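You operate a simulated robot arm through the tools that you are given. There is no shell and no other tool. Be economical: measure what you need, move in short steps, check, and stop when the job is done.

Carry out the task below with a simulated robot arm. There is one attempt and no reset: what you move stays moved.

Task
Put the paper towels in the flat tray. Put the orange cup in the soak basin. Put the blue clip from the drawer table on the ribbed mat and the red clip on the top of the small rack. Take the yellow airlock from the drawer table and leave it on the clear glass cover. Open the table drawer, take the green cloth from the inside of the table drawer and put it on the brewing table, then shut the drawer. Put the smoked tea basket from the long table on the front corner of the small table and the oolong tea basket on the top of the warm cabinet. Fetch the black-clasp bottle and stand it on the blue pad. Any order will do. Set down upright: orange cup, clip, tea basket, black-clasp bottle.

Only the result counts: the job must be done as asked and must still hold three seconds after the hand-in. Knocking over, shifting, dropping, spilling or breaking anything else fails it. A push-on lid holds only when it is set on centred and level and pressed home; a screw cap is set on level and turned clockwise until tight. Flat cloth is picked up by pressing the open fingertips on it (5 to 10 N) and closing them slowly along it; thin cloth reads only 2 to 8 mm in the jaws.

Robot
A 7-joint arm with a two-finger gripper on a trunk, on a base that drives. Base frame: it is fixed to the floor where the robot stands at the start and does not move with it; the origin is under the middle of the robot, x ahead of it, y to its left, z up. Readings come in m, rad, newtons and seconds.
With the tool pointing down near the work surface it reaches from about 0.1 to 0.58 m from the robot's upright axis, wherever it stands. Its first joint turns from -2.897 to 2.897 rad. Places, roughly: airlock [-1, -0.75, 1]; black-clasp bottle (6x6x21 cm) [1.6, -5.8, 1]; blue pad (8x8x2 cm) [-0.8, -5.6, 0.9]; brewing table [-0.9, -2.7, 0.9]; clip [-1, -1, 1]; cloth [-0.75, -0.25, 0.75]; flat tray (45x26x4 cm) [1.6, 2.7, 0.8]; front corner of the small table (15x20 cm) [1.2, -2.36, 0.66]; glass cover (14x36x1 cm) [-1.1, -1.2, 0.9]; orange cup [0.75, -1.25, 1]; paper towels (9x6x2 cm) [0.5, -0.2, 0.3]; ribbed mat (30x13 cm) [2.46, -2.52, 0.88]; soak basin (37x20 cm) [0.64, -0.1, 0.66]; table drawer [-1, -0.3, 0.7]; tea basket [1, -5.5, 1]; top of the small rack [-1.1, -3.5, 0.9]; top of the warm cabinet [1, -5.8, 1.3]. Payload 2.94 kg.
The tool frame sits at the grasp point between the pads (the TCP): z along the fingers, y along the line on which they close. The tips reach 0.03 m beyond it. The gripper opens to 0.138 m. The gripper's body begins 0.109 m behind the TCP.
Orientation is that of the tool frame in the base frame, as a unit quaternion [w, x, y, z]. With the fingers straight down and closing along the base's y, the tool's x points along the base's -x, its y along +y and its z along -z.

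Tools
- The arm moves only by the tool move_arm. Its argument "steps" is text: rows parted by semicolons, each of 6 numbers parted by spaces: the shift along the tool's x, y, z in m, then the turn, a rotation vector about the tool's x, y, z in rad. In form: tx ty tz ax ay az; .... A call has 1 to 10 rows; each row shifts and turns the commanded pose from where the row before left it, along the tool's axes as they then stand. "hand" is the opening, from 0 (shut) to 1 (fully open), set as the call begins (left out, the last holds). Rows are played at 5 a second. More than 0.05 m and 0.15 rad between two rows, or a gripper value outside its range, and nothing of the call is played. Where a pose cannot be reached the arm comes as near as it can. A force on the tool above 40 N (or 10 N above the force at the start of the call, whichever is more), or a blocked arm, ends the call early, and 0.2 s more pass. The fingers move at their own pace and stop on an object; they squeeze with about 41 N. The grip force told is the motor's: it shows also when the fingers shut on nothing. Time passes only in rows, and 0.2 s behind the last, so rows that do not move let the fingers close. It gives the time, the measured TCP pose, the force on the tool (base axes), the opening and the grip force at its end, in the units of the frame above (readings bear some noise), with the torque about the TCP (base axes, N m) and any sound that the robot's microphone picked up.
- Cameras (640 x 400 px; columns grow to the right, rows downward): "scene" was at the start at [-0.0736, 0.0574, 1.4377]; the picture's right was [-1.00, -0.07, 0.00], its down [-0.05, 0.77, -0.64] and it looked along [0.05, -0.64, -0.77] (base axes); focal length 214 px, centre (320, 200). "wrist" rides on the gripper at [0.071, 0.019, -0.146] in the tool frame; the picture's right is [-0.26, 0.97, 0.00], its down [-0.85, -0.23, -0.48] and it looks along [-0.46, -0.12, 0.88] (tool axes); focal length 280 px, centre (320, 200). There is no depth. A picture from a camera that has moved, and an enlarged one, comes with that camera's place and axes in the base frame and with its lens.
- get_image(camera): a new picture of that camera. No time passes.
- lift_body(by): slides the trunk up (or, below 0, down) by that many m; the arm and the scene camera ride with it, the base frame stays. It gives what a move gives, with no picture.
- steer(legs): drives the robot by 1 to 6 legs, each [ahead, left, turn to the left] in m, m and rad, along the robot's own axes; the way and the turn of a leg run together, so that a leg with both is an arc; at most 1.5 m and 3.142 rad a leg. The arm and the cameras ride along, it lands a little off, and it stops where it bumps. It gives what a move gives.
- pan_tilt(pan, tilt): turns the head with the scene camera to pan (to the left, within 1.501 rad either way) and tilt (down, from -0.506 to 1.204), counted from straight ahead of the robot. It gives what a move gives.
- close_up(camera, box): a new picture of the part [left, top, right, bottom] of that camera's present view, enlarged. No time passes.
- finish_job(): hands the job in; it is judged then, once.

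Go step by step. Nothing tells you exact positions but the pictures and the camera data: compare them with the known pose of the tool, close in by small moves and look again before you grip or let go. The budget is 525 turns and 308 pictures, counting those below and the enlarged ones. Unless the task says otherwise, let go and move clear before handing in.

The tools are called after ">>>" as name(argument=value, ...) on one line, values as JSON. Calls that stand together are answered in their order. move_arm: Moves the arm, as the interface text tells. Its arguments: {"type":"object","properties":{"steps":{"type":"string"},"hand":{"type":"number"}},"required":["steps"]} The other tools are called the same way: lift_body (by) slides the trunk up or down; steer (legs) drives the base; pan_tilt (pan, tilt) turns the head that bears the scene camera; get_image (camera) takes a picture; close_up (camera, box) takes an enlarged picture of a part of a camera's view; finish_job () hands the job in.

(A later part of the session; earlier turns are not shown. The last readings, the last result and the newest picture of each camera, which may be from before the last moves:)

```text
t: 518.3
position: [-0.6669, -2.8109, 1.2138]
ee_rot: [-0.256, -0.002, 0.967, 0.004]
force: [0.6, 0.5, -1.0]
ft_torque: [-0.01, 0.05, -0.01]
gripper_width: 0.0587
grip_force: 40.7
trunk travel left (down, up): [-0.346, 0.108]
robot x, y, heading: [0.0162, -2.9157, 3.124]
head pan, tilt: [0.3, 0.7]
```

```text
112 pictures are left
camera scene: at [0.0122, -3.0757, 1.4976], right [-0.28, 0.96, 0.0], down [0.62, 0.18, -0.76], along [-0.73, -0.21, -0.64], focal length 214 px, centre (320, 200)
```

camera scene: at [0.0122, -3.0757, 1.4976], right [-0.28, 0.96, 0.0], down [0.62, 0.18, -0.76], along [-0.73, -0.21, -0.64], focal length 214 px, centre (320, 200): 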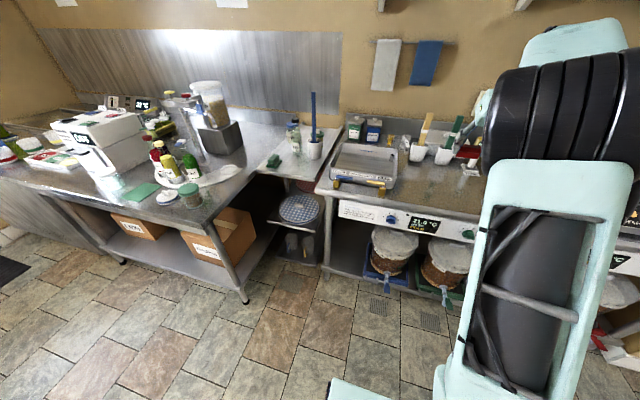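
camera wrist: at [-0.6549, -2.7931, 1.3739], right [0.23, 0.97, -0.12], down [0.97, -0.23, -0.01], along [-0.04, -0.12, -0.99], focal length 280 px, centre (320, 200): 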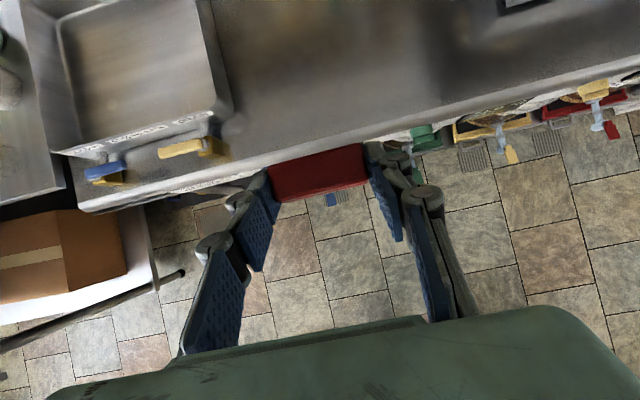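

The neighbouring table's corner protrudes at (-0.41, -3.62), so I'll reach the rack from y≈-3.32 with the arm offset to the left.

>>> move_arm(steps="0 -0.042 0 0 0 0;0 -0.042 0 0 0 0;0 -0.042 0 0 0 0;0 -0.042 0 0 0 0;0 -0.042 0 0 0 0;0 -0.04 0 0 0 0")

>>> steer(legs=[[0, 0.4, 0.015], [0.18, 0, 0]])

>>> get_image(camera="wrist")

>>> get_image(camera="scene")

```text
t: 519.7
position: [-0.6679, -3.0619, 1.2088]
ee_rot: [-0.256, -0.001, 0.967, 0.004]
force: [1.2, 0.2, 0.5]
ft_torque: [0.03, -0.01, 0.01]
gripper_width: 0.0586
grip_force: 41.3
trunk travel left (down, up): [-0.346, 0.108]
robot x, y, heading: [0.0161, -2.9142, 3.126]
head pan, tilt: [0.3, 0.7]
```

```text
t: 524.9
position: [-0.8479, -3.468, 1.208]
ee_rot: [-0.254, -0.004, 0.967, 0.003]
force: [1.0, -0.7, -0.3]
ft_torque: [0.01, -0.04, 0.02]
gripper_width: 0.0585
grip_force: 41.2
trunk travel left (down, up): [-0.346, 0.108]
robot x, y, heading: [-0.1695, -3.3147, 3.129]
head pan, tilt: [0.3, 0.7]
```

```text
111 pictures are left
camera wrist: at [-0.8372, -3.4496, 1.3684], right [0.22, 0.97, -0.12], down [0.97, -0.22, -0.01], along [-0.04, -0.12, -0.99], focal length 280 px, centre (320, 200)
```

wrist: 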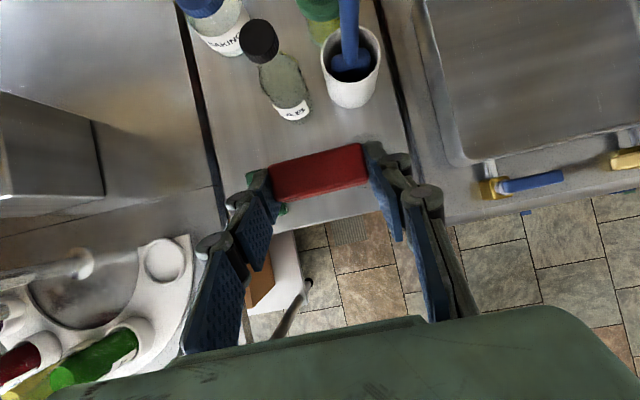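

```text
110 pictures are left
camera scene: at [-0.1684, -3.4761, 1.4976], right [-0.29, 0.96, 0.0], down [0.62, 0.19, -0.76], along [-0.73, -0.22, -0.64], focal length 214 px, centre (320, 200)
```

scene: 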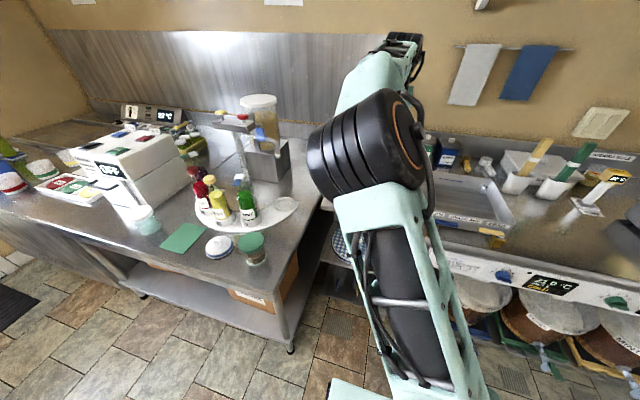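

The rack's free area is about x -1.0..-0.81, y -3.55..-3.36; a green clip sits at y≈-3.59. Target (-0.90, -3.455). Descending part-way.

>>> move_arm(steps="-0.0143 0.0022 0.0398 0 0 0;-0.0143 0.0022 0.0398 0 0 0;-0.0143 0.0022 0.0398 0 0 0;-0.0143 0.0022 0.0398 0 0 0;-0.0143 0.0022 0.0398 0 0 0;-0.0143 0.0022 0.0398 0 0 0")

>>> get_image(camera="wrist")

```text
t: 526.3
position: [-0.8914, -3.4472, 0.9666]
ee_rot: [-0.261, -0.004, 0.965, 0.004]
force: [4.4, 3.5, 34.0]
ft_torque: [0.68, -1.01, -0.02]
gripper_width: 0.0268
grip_force: 0.1
trunk travel left (down, up): [-0.346, 0.108]
robot x, y, heading: [-0.1641, -3.313, 3.133]
head pan, tilt: [0.3, 0.7]
```

```text
109 pictures are left
camera wrist: at [-0.878, -3.4301, 1.126], right [0.22, 0.97, -0.12], down [0.97, -0.23, -0.02], along [-0.05, -0.12, -0.99], focal length 280 px, centre (320, 200)
```

wrist: 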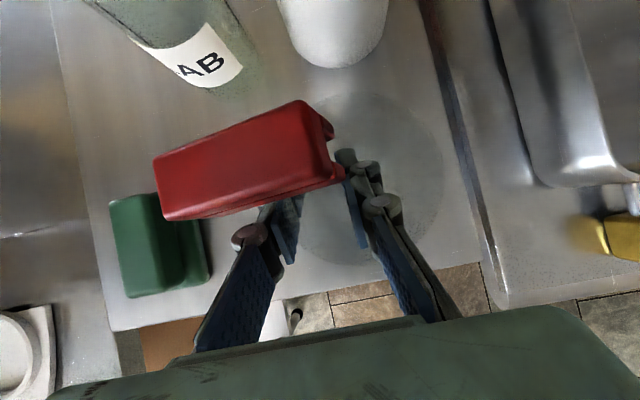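

The rack top was higher than expected and the clip was squeezed out of the grip; it now seems to lie over the left finger. I'll wait a moment without moving and look again.

>>> move_arm(steps="0 0 0 0 0 0")

>>> get_image(camera="wrist")

>>> pan_tilt(pan=0.3, tilt=0.9)

>>> get_image(camera="scene")

```text
t: 526.7
position: [-0.89, -3.448, 0.9668]
ee_rot: [-0.261, -0.004, 0.965, 0.003]
force: [4.4, 4.8, 36.7]
ft_torque: [0.79, -1.11, 0.11]
gripper_width: 0.0278
grip_force: 0.1
trunk travel left (down, up): [-0.346, 0.108]
robot x, y, heading: [-0.1664, -3.3143, 3.133]
head pan, tilt: [0.3, 0.7]
```

```text
108 pictures are left
camera wrist: at [-0.8774, -3.4309, 1.1258], right [0.22, 0.97, -0.12], down [0.97, -0.23, -0.02], along [-0.05, -0.12, -0.99], focal length 280 px, centre (320, 200)
```

wrist: 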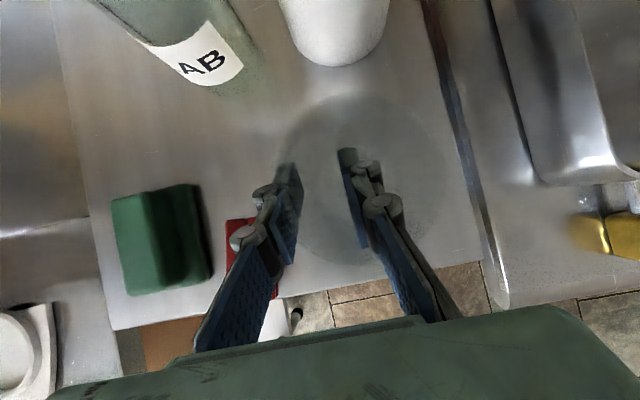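

```text
t: 527.4
position: [-0.8903, -3.4491, 0.9666]
ee_rot: [-0.261, -0.004, 0.965, 0.003]
force: [5.3, 6.0, 37.1]
ft_torque: [0.83, -1.02, 0.09]
gripper_width: 0.0289
grip_force: 0.5
trunk travel left (down, up): [-0.346, 0.108]
robot x, y, heading: [-0.1662, -3.3153, 3.138]
head pan, tilt: [0.3, 0.901]
```

```text
107 pictures are left
camera scene: at [-0.1532, -3.4717, 1.4818], right [-0.29, 0.96, 0.0], down [0.75, 0.22, -0.63], along [-0.6, -0.18, -0.78], focal length 214 px, centre (320, 200)
```

scene: 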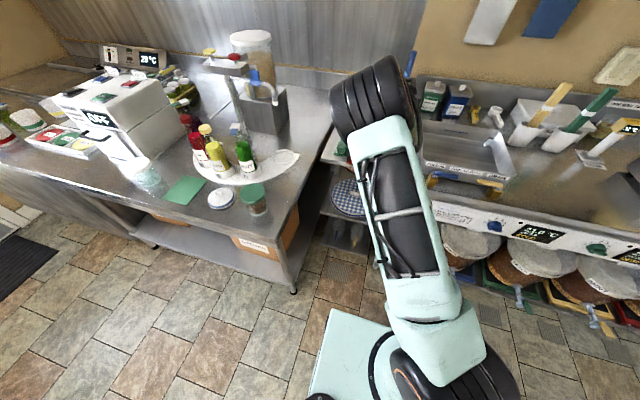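

The clip fell onto the rack near its front edge, beside the left finger. I'll rise straight up and view it.

>>> move_arm(steps="0.005 0 -0.0087 0 0 0;0.015 0 -0.026 0 0 0;0.0176 0 -0.0314 0 0 0;0.0176 0 -0.0314 0 0 0;0.0176 0 -0.0314 0 0 0")

>>> get_image(camera="wrist")

>>> close_up(camera="wrist", box=[180, 140, 380, 300])

```text
t: 528.6
position: [-0.8926, -3.4507, 1.104]
ee_rot: [-0.256, -0.005, 0.967, 0.003]
force: [-0.4, -0.3, 0.2]
ft_torque: [-0.02, -0.02, -0.02]
gripper_width: 0.0277
grip_force: 0.0
trunk travel left (down, up): [-0.346, 0.108]
robot x, y, heading: [-0.1698, -3.314, 3.135]
head pan, tilt: [0.3, 0.901]
```

```text
106 pictures are left
camera wrist: at [-0.881, -3.4337, 1.2653], right [0.22, 0.97, -0.12], down [0.97, -0.22, -0.01], along [-0.04, -0.12, -0.99], focal length 280 px, centre (320, 200)
```

wrist: 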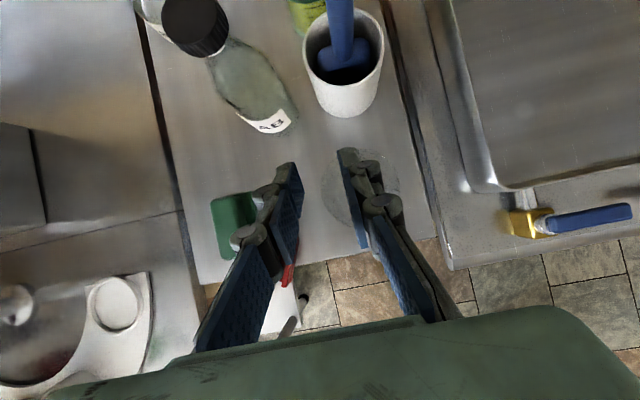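

```text
2.50 times, centred on (280, 220) of wrist
camera zoom: at [-0.881, -3.4337, 1.2653], right [0.22, 0.97, -0.12], down [0.97, -0.22, -0.01], along [-0.04, -0.12, -0.99], focal length 701 px, centre (420, 150)
```

zoom: 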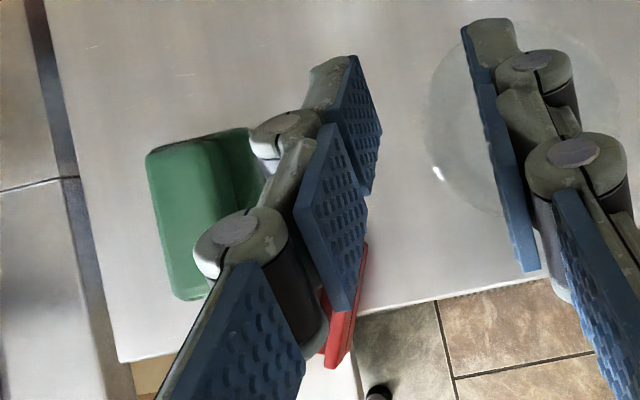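

There is a transparent round dish on the rack, which is what I ran into, and the red clip lies near the rack's front edge. I'll rise further and shift aside for an unobstructed view.

>>> move_arm(steps="0.0176 0.03 -0.0314 0 0 0;0.0176 0.03 -0.0314 0 0 0;0.0176 0.03 -0.0314 0 0 0;0.0176 0 -0.0314 0 0 0")

>>> get_image(camera="wrist")

>>> close_up(camera="wrist", box=[160, 120, 360, 280])

```text
t: 529.6
position: [-0.8902, -3.3618, 1.2525]
ee_rot: [-0.256, -0.005, 0.967, 0.003]
force: [-0.7, 0.6, -0.1]
ft_torque: [0.03, 0.02, 0.04]
gripper_width: 0.0277
grip_force: 0.1
trunk travel left (down, up): [-0.346, 0.108]
robot x, y, heading: [-0.165, -3.3151, 3.129]
head pan, tilt: [0.3, 0.901]
```

```text
104 pictures are left
camera wrist: at [-0.8792, -3.3446, 1.4121], right [0.22, 0.97, -0.12], down [0.97, -0.22, -0.01], along [-0.04, -0.12, -0.99], focal length 280 px, centre (320, 200)
```

wrist: 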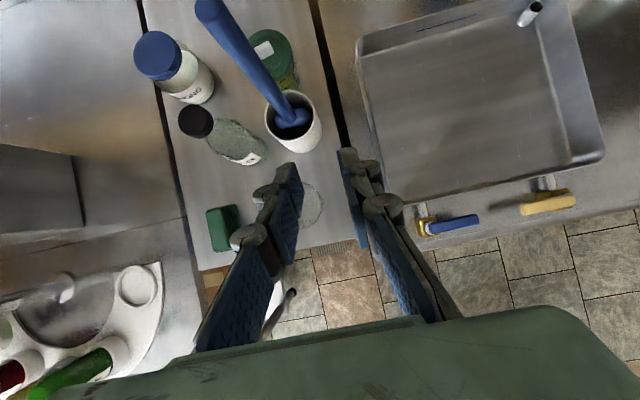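

```text
2.50 times, centred on (260, 200) of wrist
camera zoom: at [-0.8792, -3.3446, 1.4121], right [0.22, 0.97, -0.12], down [0.97, -0.22, -0.01], along [-0.04, -0.12, -0.99], focal length 701 px, centre (470, 200)
```

zoom: 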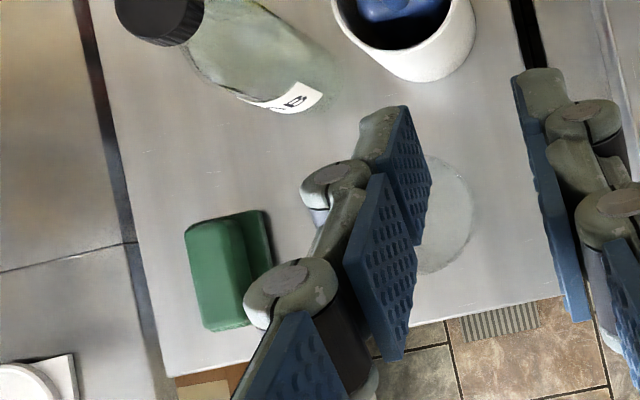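

>>> move_arm(steps="0 0.04 0 0 0 0;0 0.04 0 0 0 0;0 0.03 0 0 0 0")

>>> get_image(camera="wrist")

>>> close_up(camera="wrist", box=[100, 120, 300, 280])

```text
t: 530.4
position: [-0.892, -3.2535, 1.2514]
ee_rot: [-0.257, -0.005, 0.967, 0.004]
force: [0.5, 0.0, -0.4]
ft_torque: [-0.01, 0.0, 0.03]
gripper_width: 0.0276
grip_force: 0.1
trunk travel left (down, up): [-0.346, 0.108]
robot x, y, heading: [-0.1656, -3.3178, 3.133]
head pan, tilt: [0.3, 0.901]
```

```text
102 pictures are left
camera wrist: at [-0.8816, -3.237, 1.4118], right [0.22, 0.97, -0.12], down [0.97, -0.22, -0.01], along [-0.04, -0.12, -0.99], focal length 280 px, centre (320, 200)
```

wrist: 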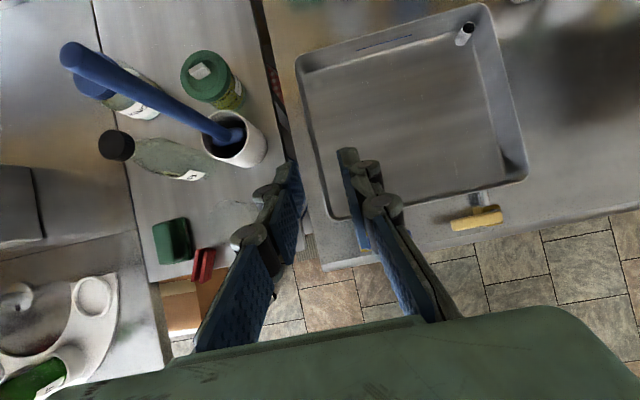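

```text
2.50 times, centred on (200, 200) of wrist
camera zoom: at [-0.8816, -3.237, 1.4118], right [0.22, 0.97, -0.12], down [0.97, -0.22, -0.01], along [-0.04, -0.12, -0.99], focal length 701 px, centre (620, 200)
```

zoom: 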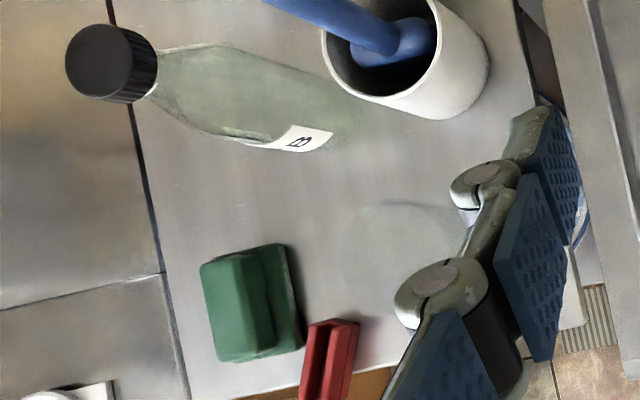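

The clip lies on its side (its slit faces up), lengthwise in x, overhanging the rack's front edge. I'll move over it with the fingers open for a close look before regrasping.

>>> move_arm(steps="-0.03 -0.045 -0.017 0 0 0;-0.03 -0.045 -0.017 0 0 0;-0.014 -0.045 0.0 0 0 0;0 -0.045 0 0 0 0;0 -0.045 0 0 0 0;0 -0.045 0 0 0 0", hand=0.7)

>>> get_image(camera="wrist")

```text
refused: row 1 steps farther than a row can; nothing moved
```

```text
100 pictures are left
camera wrist: at [-0.8816, -3.237, 1.4118], right [0.22, 0.97, -0.12], down [0.97, -0.22, -0.01], along [-0.04, -0.12, -0.99], focal length 280 px, centre (320, 200)
```

wrist: 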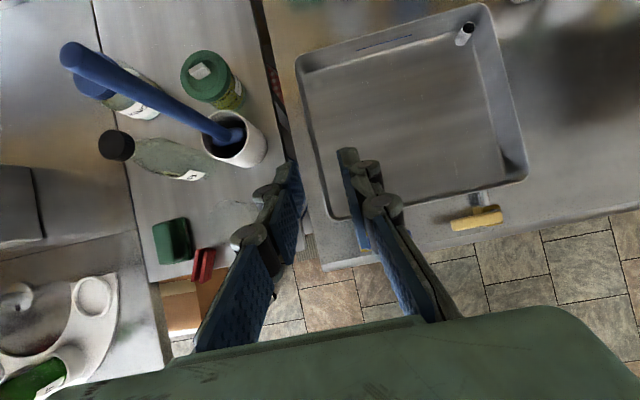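

>>> move_arm(steps="-0.026 -0.035 -0.015 0 0 0;-0.026 -0.035 -0.015 0 0 0;-0.02 -0.035 -0.011 0 0 0;0 -0.04 0.02 0 0 0;0 -0.04 0.02 0 0 0;0 -0.04 0.02 0 0 0;0 -0.04 0.02 0 0 0;0 -0.02 0.02 0 0 0", hand=0.7)

>>> get_image(camera="wrist")

```text
t: 532.2
position: [-0.8555, -3.5388, 1.1631]
ee_rot: [-0.257, -0.005, 0.967, 0.003]
force: [0.8, -0.6, 0.1]
ft_torque: [-0.03, 0.02, 0.01]
gripper_width: 0.0965
grip_force: 0.1
trunk travel left (down, up): [-0.346, 0.108]
robot x, y, heading: [-0.1662, -3.3127, 3.129]
head pan, tilt: [0.3, 0.901]
```

```text
99 pictures are left
camera wrist: at [-0.844, -3.5221, 1.3228], right [0.22, 0.97, -0.12], down [0.97, -0.22, -0.01], along [-0.04, -0.12, -0.99], focal length 280 px, centre (320, 200)
```

wrist: 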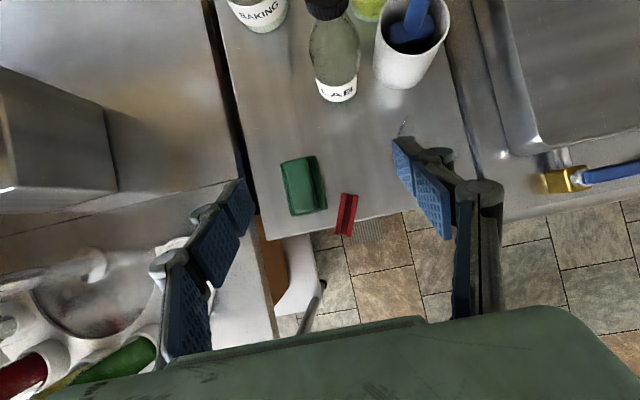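

>>> close_up(camera="wrist", box=[270, 140, 390, 245])

>>> close_up(camera="wrist", box=[370, 90, 480, 200])

```text
3.81 times, centred on (330, 192) of wrist
camera zoom: at [-0.844, -3.5221, 1.3228], right [0.22, 0.97, -0.12], down [0.97, -0.22, -0.01], along [-0.04, -0.12, -0.99], focal length 1068 px, centre (282, 229)
```

zoom: 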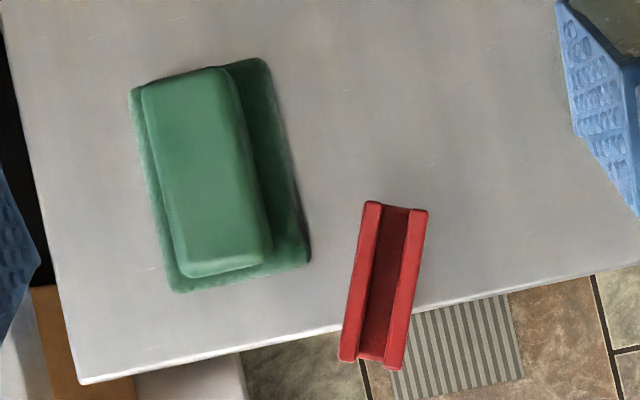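

```text
3.64 times, centred on (425, 145) of wrist
camera zoom: at [-0.844, -3.5221, 1.3228], right [0.22, 0.97, -0.12], down [0.97, -0.22, -0.01], along [-0.04, -0.12, -0.99], focal length 1020 px, centre (-62, 400)
```

zoom: 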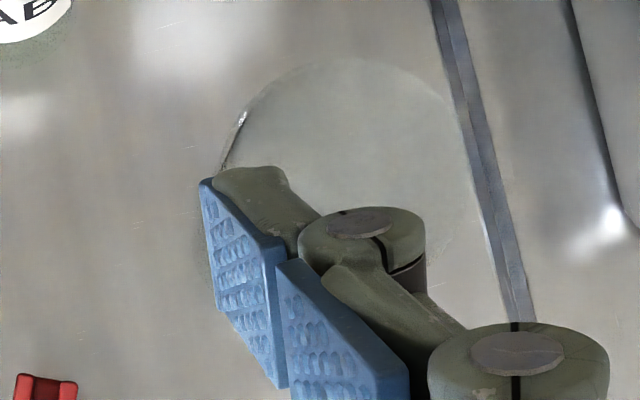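

The red clip lies with its channel facing up, partly over the edge; the round transparent object is a clear glass near (-0.89, -3.43). I'll look closer at the clip for its top/bottom features.

>>> move_arm(steps="-0.03 0.01 0.02 0 0 0;-0.03 0.01 0.02 0 0 0;-0.01 0 0.025 0 0 0")

>>> close_up(camera="wrist", box=[230, 60, 430, 240])

```text
t: 533.0
position: [-0.827, -3.516, 1.0699]
ee_rot: [-0.255, -0.004, 0.967, 0.004]
force: [-0.2, -0.1, 0.7]
ft_torque: [0.0, -0.02, 0.04]
gripper_width: 0.0965
grip_force: 0.0
trunk travel left (down, up): [-0.346, 0.108]
robot x, y, heading: [-0.1685, -3.3144, 3.131]
head pan, tilt: [0.3, 0.901]
```

```text
2.22 times, centred on (330, 150) of wrist
camera zoom: at [-0.816, -3.4994, 1.2314], right [0.22, 0.97, -0.12], down [0.97, -0.22, -0.01], along [-0.04, -0.12, -0.99], focal length 623 px, centre (298, 311)
```

zoom: 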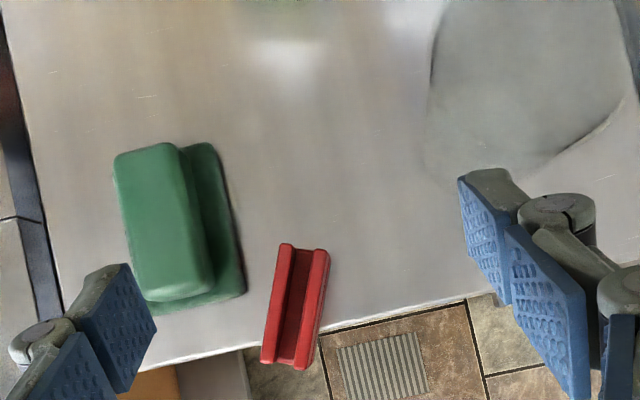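

>>> close_up(camera="wrist", box=[300, 160, 350, 235])

```text
5.33 times, centred on (325, 198) of wrist
camera zoom: at [-0.816, -3.4994, 1.2314], right [0.22, 0.97, -0.12], down [0.97, -0.22, -0.01], along [-0.04, -0.12, -0.99], focal length 1495 px, centre (293, 213)
```

zoom: 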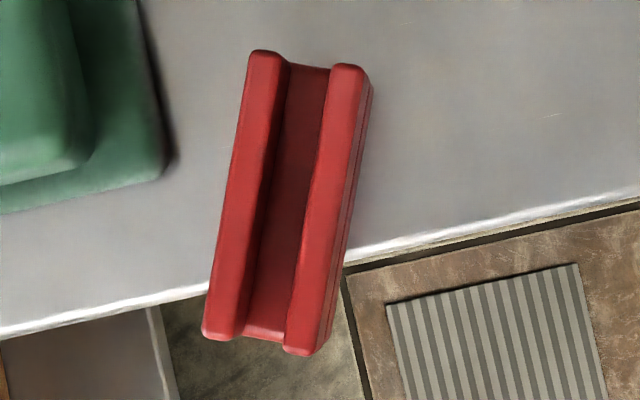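

The top-view proportions match the original, with the channel (underside) now up: the clip is upside-down, not on its side. I'll flip it by gripping it with the tool horizontal and rolling 180° about the tool axis. First rise, back off and tilt the tool to horizontal.

>>> move_arm(steps="0.02 0 -0.035 0 0 0;0.02 0 -0.035 0 0 0")

>>> steer(legs=[[-0.25, 0, 0]])

>>> move_arm(steps="0.0174 0 0.01 0 0.15 0;0.0156 0 0.0125 0 0.15 0;0.0136 0 0.0147 0 0.15 0;0.0112 0 0.0166 0 0.15 0;0.0086 0 0.018 0 0.15 0;0.0058 0 0.019 0 0.15 0;0.003 0 0.0198 0 0.15 0")

>>> get_image(camera="wrist")

>>> get_image(camera="scene")

```text
t: 533.6
position: [-0.8276, -3.5178, 1.1523]
ee_rot: [-0.255, -0.005, 0.967, 0.003]
force: [0.3, -0.6, 0.1]
ft_torque: [-0.03, 0.0, -0.02]
gripper_width: 0.0964
grip_force: 0.1
trunk travel left (down, up): [-0.346, 0.108]
robot x, y, heading: [-0.1642, -3.3169, 3.139]
head pan, tilt: [0.3, 0.901]
```

```text
t: 535.5
position: [-0.5737, -3.5219, 1.1519]
ee_rot: [-0.256, -0.005, 0.967, 0.004]
force: [-0.2, 0.4, 0.5]
ft_torque: [0.02, -0.01, 0.02]
gripper_width: 0.097
grip_force: 0.1
trunk travel left (down, up): [-0.346, 0.108]
robot x, y, heading: [0.0946, -3.3191, 3.134]
head pan, tilt: [0.3, 0.901]
```

```text
t: 537.1
position: [-0.714, -3.5218, 1.1519]
ee_rot: [-0.706, -0.008, 0.708, -0.001]
force: [-0.3, -0.7, -0.5]
ft_torque: [0.01, -0.03, -0.04]
gripper_width: 0.0966
grip_force: 0.0
trunk travel left (down, up): [-0.346, 0.108]
robot x, y, heading: [0.0876, -3.3196, 3.13]
head pan, tilt: [0.3, 0.901]
```

```text
94 pictures are left
camera wrist: at [-0.5674, -3.5031, 1.2209], right [-0.01, 0.97, -0.25], down [0.48, -0.22, -0.85], along [-0.88, -0.13, -0.46], focal length 280 px, centre (320, 200)
```

wrist: 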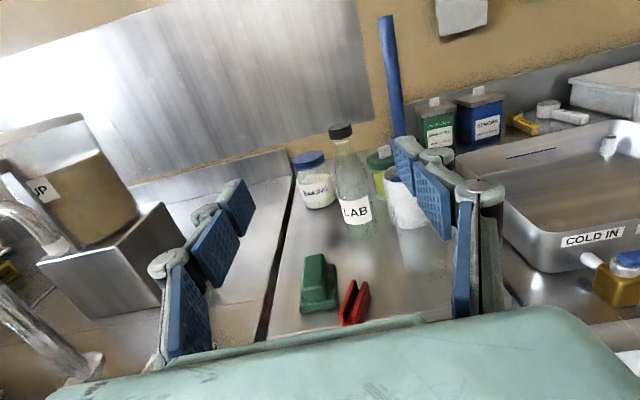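

```text
93 pictures are left
camera scene: at [0.0953, -3.4758, 1.4815], right [-0.29, 0.96, 0.0], down [0.75, 0.23, -0.62], along [-0.59, -0.18, -0.78], focal length 214 px, centre (320, 200)
```

scene: 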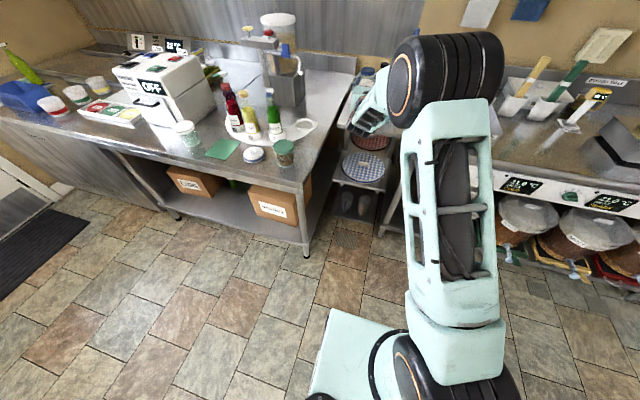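

The tool is now horizontal and the view is excellent. Zooming on the red and green clips to compare attitudes.

>>> close_up(camera="wrist", box=[270, 230, 430, 330])

```text
4.00 times, centred on (350, 280) of wrist
camera zoom: at [-0.5674, -3.5031, 1.2209], right [-0.01, 0.97, -0.25], down [0.48, -0.22, -0.85], along [-0.88, -0.13, -0.46], focal length 1122 px, centre (200, -120)
```

zoom: 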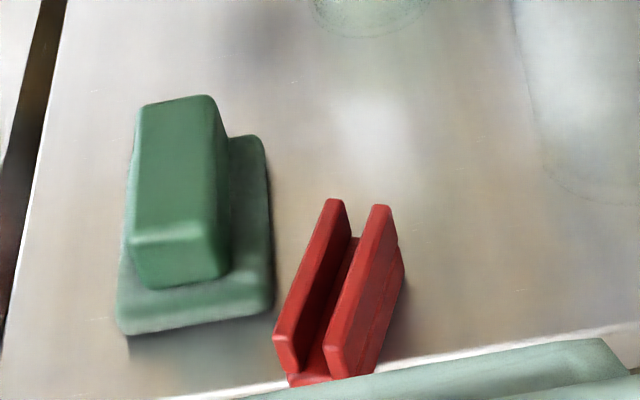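

It has jaws up, i.e. upside-down as deduced. Clip runs from (-0.8035, -3.5475) to (-0.858, -3.526), top z 0.931. I'll yaw the tool 7°, come in front of the rack and lower to grip height, staying clear of the left table edge (y≈-3.66).

>>> steer(legs=[[0.12, 0, 0]])

>>> move_arm(steps="0 -0.01 -0.03 -0.06 0 0;0 -0.01 -0.03 -0.06 0 0;0 -0.005 -0.03 0 0 0;0 0 -0.02 0 0 0", hand=0.33)

>>> get_image(camera="wrist")

>>> get_image(camera="scene")

```text
t: 538.3
position: [-0.8289, -3.5234, 1.1508]
ee_rot: [-0.706, -0.007, 0.709, 0.0]
force: [-0.5, -0.6, 0.2]
ft_torque: [0.0, -0.01, -0.01]
gripper_width: 0.0965
grip_force: 0.1
trunk travel left (down, up): [-0.346, 0.108]
robot x, y, heading: [-0.0279, -3.317, 3.136]
head pan, tilt: [0.3, 0.901]
```

```text
t: 539.3
position: [-0.7194, -3.553, 1.1509]
ee_rot: [-0.705, 0.037, 0.707, 0.043]
force: [1.0, 0.3, 0.3]
ft_torque: [-0.02, 0.0, -0.02]
gripper_width: 0.0458
grip_force: 0.0
trunk travel left (down, up): [-0.346, 0.108]
robot x, y, heading: [-0.0257, -3.3178, 3.134]
head pan, tilt: [0.3, 0.901]
```

```text
91 pictures are left
camera wrist: at [-0.5721, -3.5519, 1.2207], right [0.11, 0.96, -0.25], down [0.45, -0.27, -0.85], along [-0.89, -0.02, -0.46], focal length 280 px, centre (320, 200)
```

wrist: 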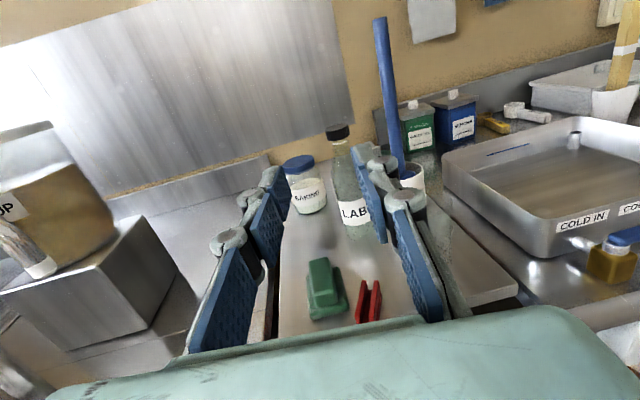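

```text
90 pictures are left
camera scene: at [-0.0203, -3.4745, 1.4815], right [-0.29, 0.96, 0.0], down [0.75, 0.23, -0.62], along [-0.59, -0.18, -0.78], focal length 214 px, centre (320, 200)
```

scene: 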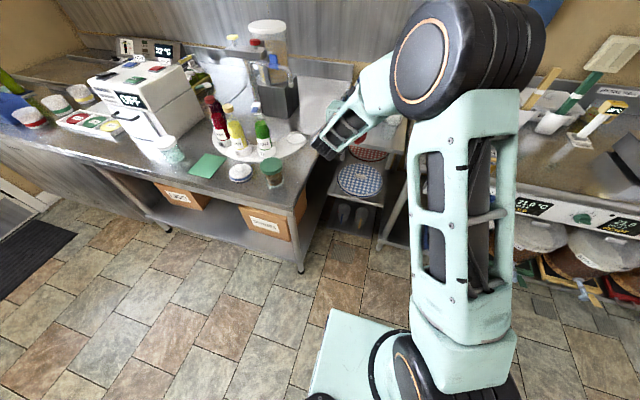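

Lowering in front of the rack.

>>> move_arm(steps="-0.04 0.004 0 0 0 0;-0.04 0.004 0 0 0 0;-0.04 0 0 0 0 0;-0.04 0 0 0 0 0;-0.03 0 0 0 0 0")

>>> get_image(camera="wrist")

>>> get_image(camera="scene")

```text
t: 540.5
position: [-0.7204, -3.5449, 0.9633]
ee_rot: [-0.705, 0.036, 0.707, 0.041]
force: [0.5, -0.2, 0.2]
ft_torque: [0.0, 0.01, 0.01]
gripper_width: 0.0457
grip_force: 0.1
trunk travel left (down, up): [-0.346, 0.108]
robot x, y, heading: [-0.0297, -3.3116, 3.137]
head pan, tilt: [0.3, 0.901]
```

```text
89 pictures are left
camera wrist: at [-0.5715, -3.5422, 1.0322], right [0.11, 0.96, -0.25], down [0.45, -0.27, -0.85], along [-0.89, -0.02, -0.46], focal length 280 px, centre (320, 200)
```

wrist: 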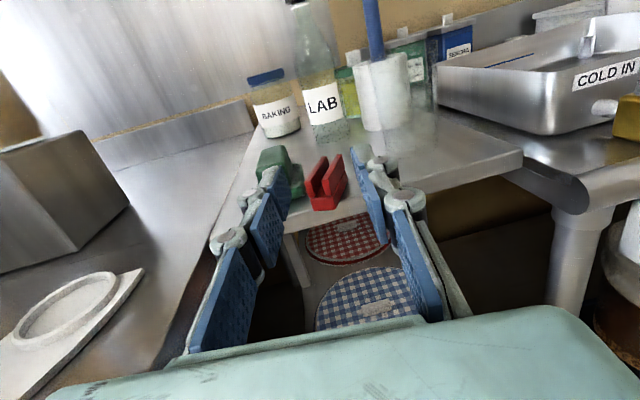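

```text
88 pictures are left
camera scene: at [-0.0207, -3.4747, 1.4815], right [-0.29, 0.96, 0.0], down [0.75, 0.23, -0.62], along [-0.59, -0.18, -0.78], focal length 214 px, centre (320, 200)
```

scene: 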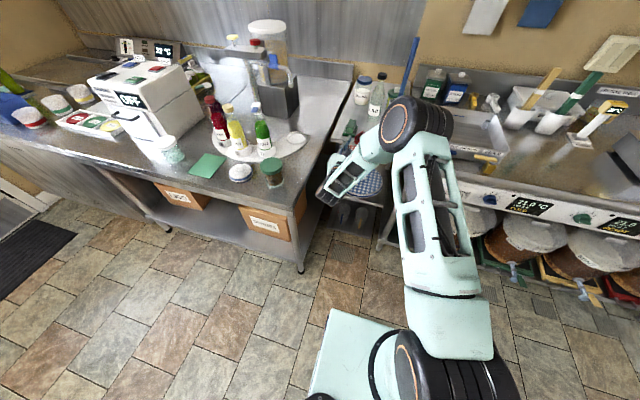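

Clip near end at (-0.8035, -3.5455), bottom z≈0.9025. Lowering to grip height and advancing.

>>> move_arm(steps="-0.023 0 0 0 0 0;-0.022 0 0 0 0 0;0 -0.002 0.035 0 0 0")

>>> get_image(camera="wrist")

>>> close_up(camera="wrist", box=[230, 110, 430, 250])

```text
t: 541.3
position: [-0.754, -3.5427, 0.9155]
ee_rot: [-0.705, 0.035, 0.707, 0.042]
force: [-0.9, -0.3, 0.4]
ft_torque: [0.0, -0.01, 0.0]
gripper_width: 0.0454
grip_force: 0.0
trunk travel left (down, up): [-0.346, 0.108]
robot x, y, heading: [-0.0326, -3.3174, 3.135]
head pan, tilt: [0.3, 0.901]
```

```text
87 pictures are left
camera wrist: at [-0.6063, -3.5392, 0.9857], right [0.11, 0.96, -0.25], down [0.45, -0.27, -0.85], along [-0.89, -0.02, -0.46], focal length 280 px, centre (320, 200)
```

wrist: 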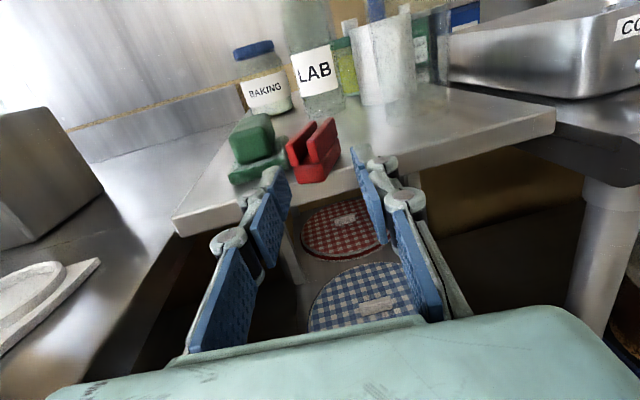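

```text
2.86 times, centred on (330, 180) of wrist
camera zoom: at [-0.6063, -3.5392, 0.9857], right [0.11, 0.96, -0.25], down [0.45, -0.27, -0.85], along [-0.89, -0.02, -0.46], focal length 801 px, centre (291, 257)
```

zoom: 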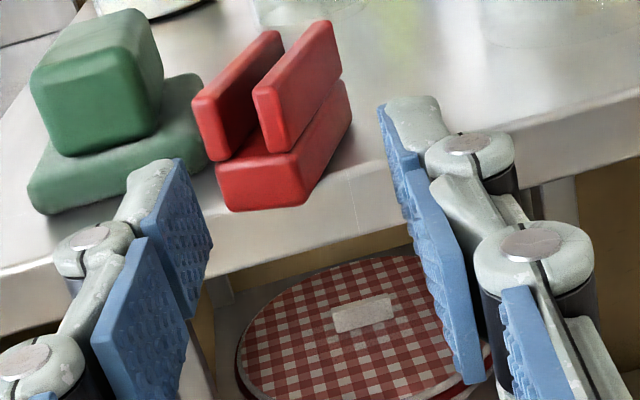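

Clear view: base block with two jaws up. I'll shift 1 cm left, 2 mm up, then advance 4.4 cm to take the near half.

>>> move_arm(steps="0.002 -0.010 0 0 0 0;0 0 0.022 0 0 0;0 0 0.021 0 0 0")

>>> close_up(camera="wrist", box=[230, 110, 430, 250])

```text
t: 542.1
position: [-0.7982, -3.547, 0.9181]
ee_rot: [-0.705, 0.035, 0.707, 0.042]
force: [0.2, -0.2, 0.5]
ft_torque: [-0.02, -0.01, 0.04]
gripper_width: 0.0453
grip_force: 0.1
trunk travel left (down, up): [-0.346, 0.108]
robot x, y, heading: [-0.0295, -3.3183, 3.138]
head pan, tilt: [0.3, 0.901]
```

```text
2.86 times, centred on (330, 180) of wrist
camera zoom: at [-0.6509, -3.5455, 0.9886], right [0.11, 0.96, -0.25], down [0.45, -0.27, -0.85], along [-0.89, -0.02, -0.46], focal length 801 px, centre (291, 257)
```

zoom: 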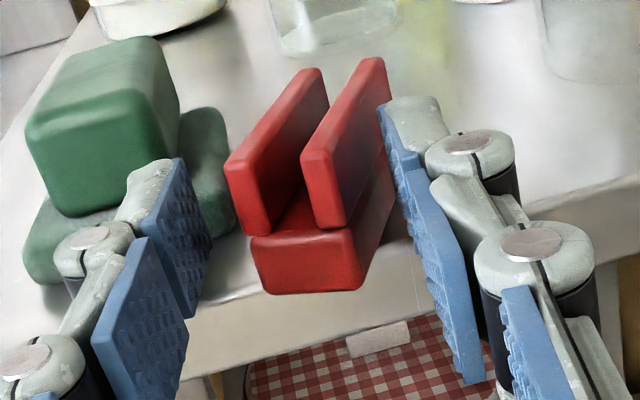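

The near half is between the pads. Closing.

>>> move_arm(steps="0 0.002 0 0 0 0;0 0 0 0 0 0;0 0 0 0 0 0", hand=0.05)

>>> close_up(camera="wrist", box=[230, 110, 430, 250])

```text
t: 542.9
position: [-0.7972, -3.5451, 0.9193]
ee_rot: [-0.705, 0.035, 0.707, 0.043]
force: [-0.8, 0.3, 0.8]
ft_torque: [-0.03, 0.03, -0.03]
gripper_width: 0.0228
grip_force: 41.5
trunk travel left (down, up): [-0.346, 0.108]
robot x, y, heading: [-0.0246, -3.3128, 3.132]
head pan, tilt: [0.3, 0.901]
```

```text
2.86 times, centred on (330, 180) of wrist
camera zoom: at [-0.6501, -3.5439, 0.9885], right [0.11, 0.96, -0.25], down [0.45, -0.27, -0.85], along [-0.89, -0.02, -0.46], focal length 801 px, centre (291, 257)
```

zoom: 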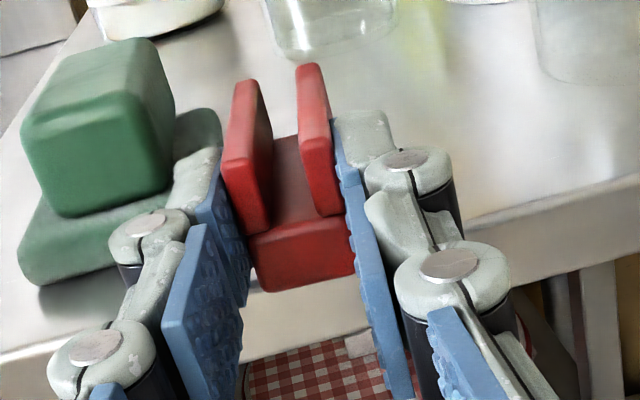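

Gripped (23 mm) and aligned. Lifting, backing out and up, then rolling 180° about the tool axis.

>>> move_arm(steps="0.01 0 0 0 0 0;0.03 0 0 0 0 0;0.04 0.005 -0.02 0 0 0;0.04 0.005 -0.02 0 0 0;0.04 0.01 -0.02 0 0 0")

>>> steer(legs=[[-0.15, -0.05, 0]])

>>> move_arm(steps="0 0 0 0 0 -0.15;0 0 0 0 0 -0.15;0 0 0 0 0 -0.15;0 0 0 0 0 -0.15;0 0 0 0 0 -0.15;0 0 0 0 0 -0.15;0 0 0 0 0 -0.15;0 0 0 0 0 -0.15;0 0 0 0 0 -0.15;0 0 0 0 0 -0.15")

>>> move_arm(steps="0 0 0 0 0 -0.15;0 0 0 0 0 -0.15;0 0 0 0 0 -0.15;0 0 0 0 0 -0.15;0 0 0 0 0 -0.15;0 0 0 0 0 -0.15;0 0 0 0 0 -0.15;0 0 0 0 0 -0.15;0 0 0 0 0 -0.15;0 0 0 0 0 -0.15")

>>> get_image(camera="wrist")

```text
t: 544.1
position: [-0.7351, -3.5319, 1.0797]
ee_rot: [-0.705, 0.035, 0.707, 0.042]
force: [0.9, -0.1, -0.2]
ft_torque: [0.0, 0.02, 0.0]
gripper_width: 0.0228
grip_force: 40.9
trunk travel left (down, up): [-0.346, 0.108]
robot x, y, heading: [-0.0288, -3.3161, 3.138]
head pan, tilt: [0.3, 0.901]
```

```text
t: 545.5
position: [-0.5853, -3.4827, 1.0784]
ee_rot: [-0.705, 0.037, 0.707, 0.043]
force: [-0.5, -0.5, 0.2]
ft_torque: [0.02, -0.02, 0.01]
gripper_width: 0.0227
grip_force: 41.2
trunk travel left (down, up): [-0.346, 0.108]
robot x, y, heading: [0.1222, -3.2676, 3.13]
head pan, tilt: [0.3, 0.901]
```

```text
t: 547.7
position: [-0.5853, -3.4825, 1.0774]
ee_rot: [-0.486, -0.456, 0.541, 0.513]
force: [0.3, -0.2, 0.1]
ft_torque: [-0.01, -0.01, 0.0]
gripper_width: 0.0229
grip_force: 41.1
trunk travel left (down, up): [-0.346, 0.108]
robot x, y, heading: [0.1219, -3.2707, 3.129]
head pan, tilt: [0.3, 0.901]
```

```text
t: 549.9
position: [-0.5846, -3.4826, 1.0784]
ee_rot: [-0.006, -0.703, 0.086, 0.706]
force: [0.2, -0.4, -0.2]
ft_torque: [0.02, 0.01, 0.0]
gripper_width: 0.0226
grip_force: 40.7
trunk travel left (down, up): [-0.346, 0.108]
robot x, y, heading: [0.1195, -3.265, 3.132]
head pan, tilt: [0.3, 0.901]
```

```text
83 pictures are left
camera wrist: at [-0.4429, -3.5271, 1.0096], right [-0.11, -0.92, 0.39], down [0.51, 0.28, 0.81], along [-0.85, 0.28, 0.44], focal length 280 px, centre (320, 200)
```

wrist: 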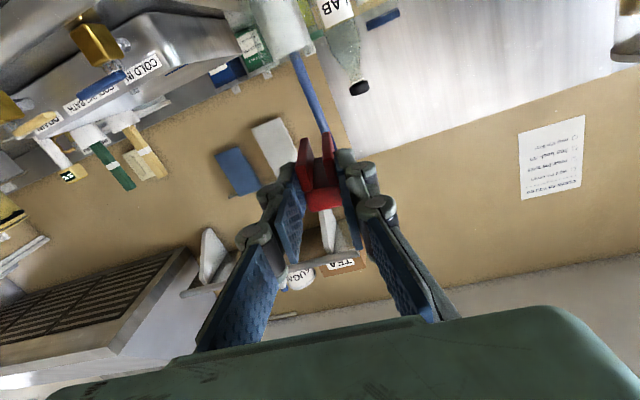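

Rolled over; finishing the last 0.13 rad, then moving back over the rack for placing (free spot between green clip and the clear glass, centred y≈-3.515).

>>> move_arm(steps="0 0 0 0 0 -0.13;0 0 0 0 0 0")

>>> steer(legs=[[0.17, 0.03, 0]])

>>> get_image(camera="wrist")

>>> close_up(camera="scene", box=[290, 90, 430, 200])

```text
t: 550.5
position: [-0.5857, -3.4806, 1.079]
ee_rot: [-0.04, 0.707, -0.042, -0.705]
force: [0.1, 0.5, -0.5]
ft_torque: [-0.03, -0.03, 0.03]
gripper_width: 0.0227
grip_force: 41.1
trunk travel left (down, up): [-0.346, 0.108]
robot x, y, heading: [0.1219, -3.2681, 3.136]
head pan, tilt: [0.3, 0.901]
```

```text
t: 552.0
position: [-0.757, -3.5085, 1.0793]
ee_rot: [-0.039, 0.707, -0.043, -0.705]
force: [0.0, 0.0, -0.4]
ft_torque: [0.0, -0.03, 0.0]
gripper_width: 0.0227
grip_force: 41.2
trunk travel left (down, up): [-0.346, 0.108]
robot x, y, heading: [-0.0468, -3.2969, 3.13]
head pan, tilt: [0.3, 0.901]
```

```text
82 pictures are left
camera wrist: at [-0.6136, -3.5453, 1.0065], right [-0.11, -0.96, 0.27], down [0.5, 0.18, 0.85], along [-0.86, 0.23, 0.46], focal length 280 px, centre (320, 200)
```

wrist: 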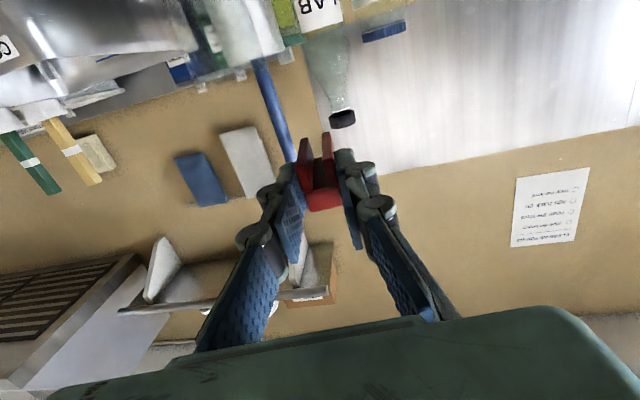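

```text
3.64 times, centred on (360, 145) of scene
camera zoom: at [-0.0422, -3.4554, 1.4814], right [-0.29, 0.96, 0.0], down [0.75, 0.22, -0.62], along [-0.6, -0.18, -0.78], focal length 780 px, centre (174, 400)
```

zoom: 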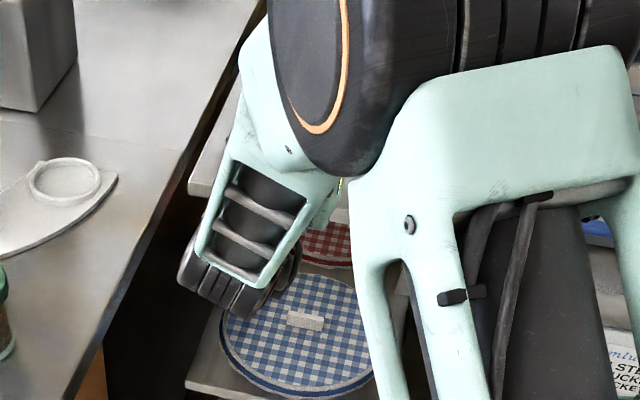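

Jaws now point down. Moving forward over the rack and lowering to just above its surface.

>>> move_arm(steps="0.01 0.006 0.03 0 0 0;0.02 0.006 0.033 0 0 0;0.03 0.005 0 0 0 0;0.03 0 0 0 0 0;0.03 0 0 0 0 0;0.02 0 0 0 0 0")

>>> pan_tilt(pan=0.45, tilt=0.75)

>>> get_image(camera="scene")

>>> get_image(camera="wrist")

```text
t: 553.4
position: [-0.8227, -3.5188, 0.9392]
ee_rot: [-0.039, 0.707, -0.042, -0.705]
force: [-0.4, -0.2, 0.2]
ft_torque: [0.0, -0.02, -0.01]
gripper_width: 0.0226
grip_force: 40.7
trunk travel left (down, up): [-0.346, 0.108]
robot x, y, heading: [-0.0476, -3.2988, 3.131]
head pan, tilt: [0.3, 0.901]
```

```text
t: 554.1
position: [-0.8212, -3.5188, 0.9396]
ee_rot: [-0.041, 0.706, -0.042, -0.705]
force: [0.3, -0.3, -0.1]
ft_torque: [-0.02, -0.01, 0.0]
gripper_width: 0.0229
grip_force: 40.8
trunk travel left (down, up): [-0.346, 0.108]
robot x, y, heading: [-0.0487, -3.2994, 3.13]
head pan, tilt: [0.45, 0.75]
```

```text
80 pictures are left
camera scene: at [-0.0446, -3.469, 1.4933], right [-0.42, 0.91, 0.0], down [0.62, 0.29, -0.73], along [-0.66, -0.31, -0.68], focal length 214 px, centre (320, 200)
```

scene: 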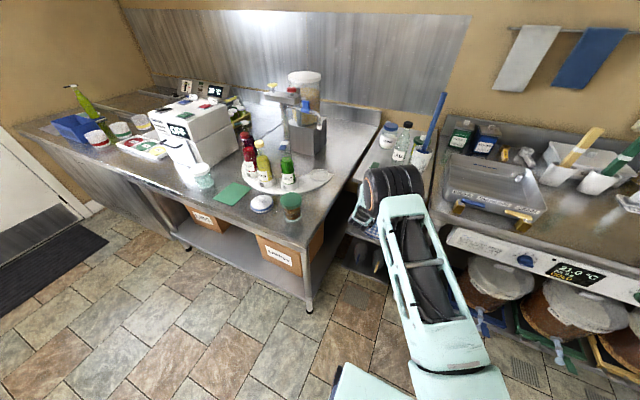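

```text
79 pictures are left
camera wrist: at [-0.678, -3.5563, 0.8675], right [-0.11, -0.96, 0.27], down [0.5, 0.18, 0.85], along [-0.86, 0.23, 0.46], focal length 280 px, centre (320, 200)
```

wrist: 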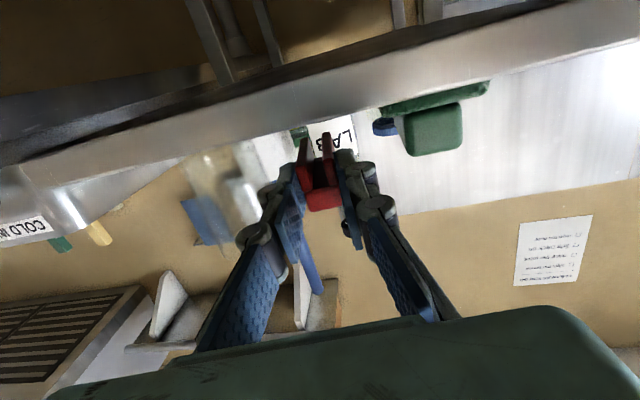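

The view from below the rack edge shows the clip just above the surface. Lowering gently.

>>> move_arm(steps="0.008 0 0 0 0 0;0.006 0 0 0 0 0;0.004 0 0 0 0 0")

>>> move_arm(steps="0.003 0 0 0 0 0")

>>> get_image(camera="wrist")

```text
t: 554.9
position: [-0.8209, -3.5176, 0.9212]
ee_rot: [-0.039, 0.707, -0.043, -0.705]
force: [-0.1, -0.5, -0.6]
ft_torque: [-0.02, -0.02, 0.03]
gripper_width: 0.0227
grip_force: 41.1
trunk travel left (down, up): [-0.346, 0.108]
robot x, y, heading: [-0.0455, -3.2977, 3.132]
head pan, tilt: [0.45, 0.75]
```

```text
t: 555.3
position: [-0.821, -3.5195, 0.9185]
ee_rot: [-0.039, 0.707, -0.042, -0.705]
force: [-0.2, 0.3, -0.2]
ft_torque: [-0.01, -0.03, -0.02]
gripper_width: 0.0225
grip_force: 41.0
trunk travel left (down, up): [-0.346, 0.108]
robot x, y, heading: [-0.0468, -3.2998, 3.133]
head pan, tilt: [0.45, 0.75]
```

```text
78 pictures are left
camera wrist: at [-0.6776, -3.556, 0.8462], right [-0.11, -0.96, 0.27], down [0.5, 0.18, 0.85], along [-0.86, 0.23, 0.46], focal length 280 px, centre (320, 200)
```

wrist: 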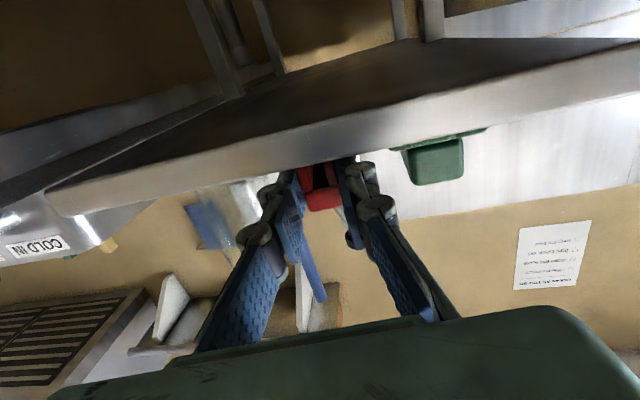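

>>> move_arm(steps="0.002 0 0 0 0 0")

>>> move_arm(steps="0.0015 0 0 0 0 0")

>>> move_arm(steps="0.0015 0 0 0 0 0")

```text
t: 555.7
position: [-0.8215, -3.5194, 0.9163]
ee_rot: [-0.039, 0.707, -0.042, -0.705]
force: [-0.8, 1.0, -0.2]
ft_torque: [0.01, 0.0, -0.02]
gripper_width: 0.0226
grip_force: 40.6
trunk travel left (down, up): [-0.346, 0.108]
robot x, y, heading: [-0.0441, -3.2985, 3.133]
head pan, tilt: [0.45, 0.75]
```

```text
t: 556.1
position: [-0.8202, -3.5185, 0.9169]
ee_rot: [-0.039, 0.706, -0.042, -0.706]
force: [0.1, -0.6, 1.7]
ft_torque: [0.01, 0.14, 0.02]
gripper_width: 0.0228
grip_force: 40.9
trunk travel left (down, up): [-0.346, 0.108]
robot x, y, heading: [-0.0494, -3.2982, 3.129]
head pan, tilt: [0.45, 0.75]
```

```text
t: 556.5
position: [-0.8224, -3.5196, 0.915]
ee_rot: [0.04, -0.705, 0.043, 0.707]
force: [1.7, 1.5, 5.5]
ft_torque: [0.08, 0.38, -0.12]
gripper_width: 0.0229
grip_force: 40.9
trunk travel left (down, up): [-0.346, 0.108]
robot x, y, heading: [-0.0469, -3.2956, 3.126]
head pan, tilt: [0.45, 0.75]
```

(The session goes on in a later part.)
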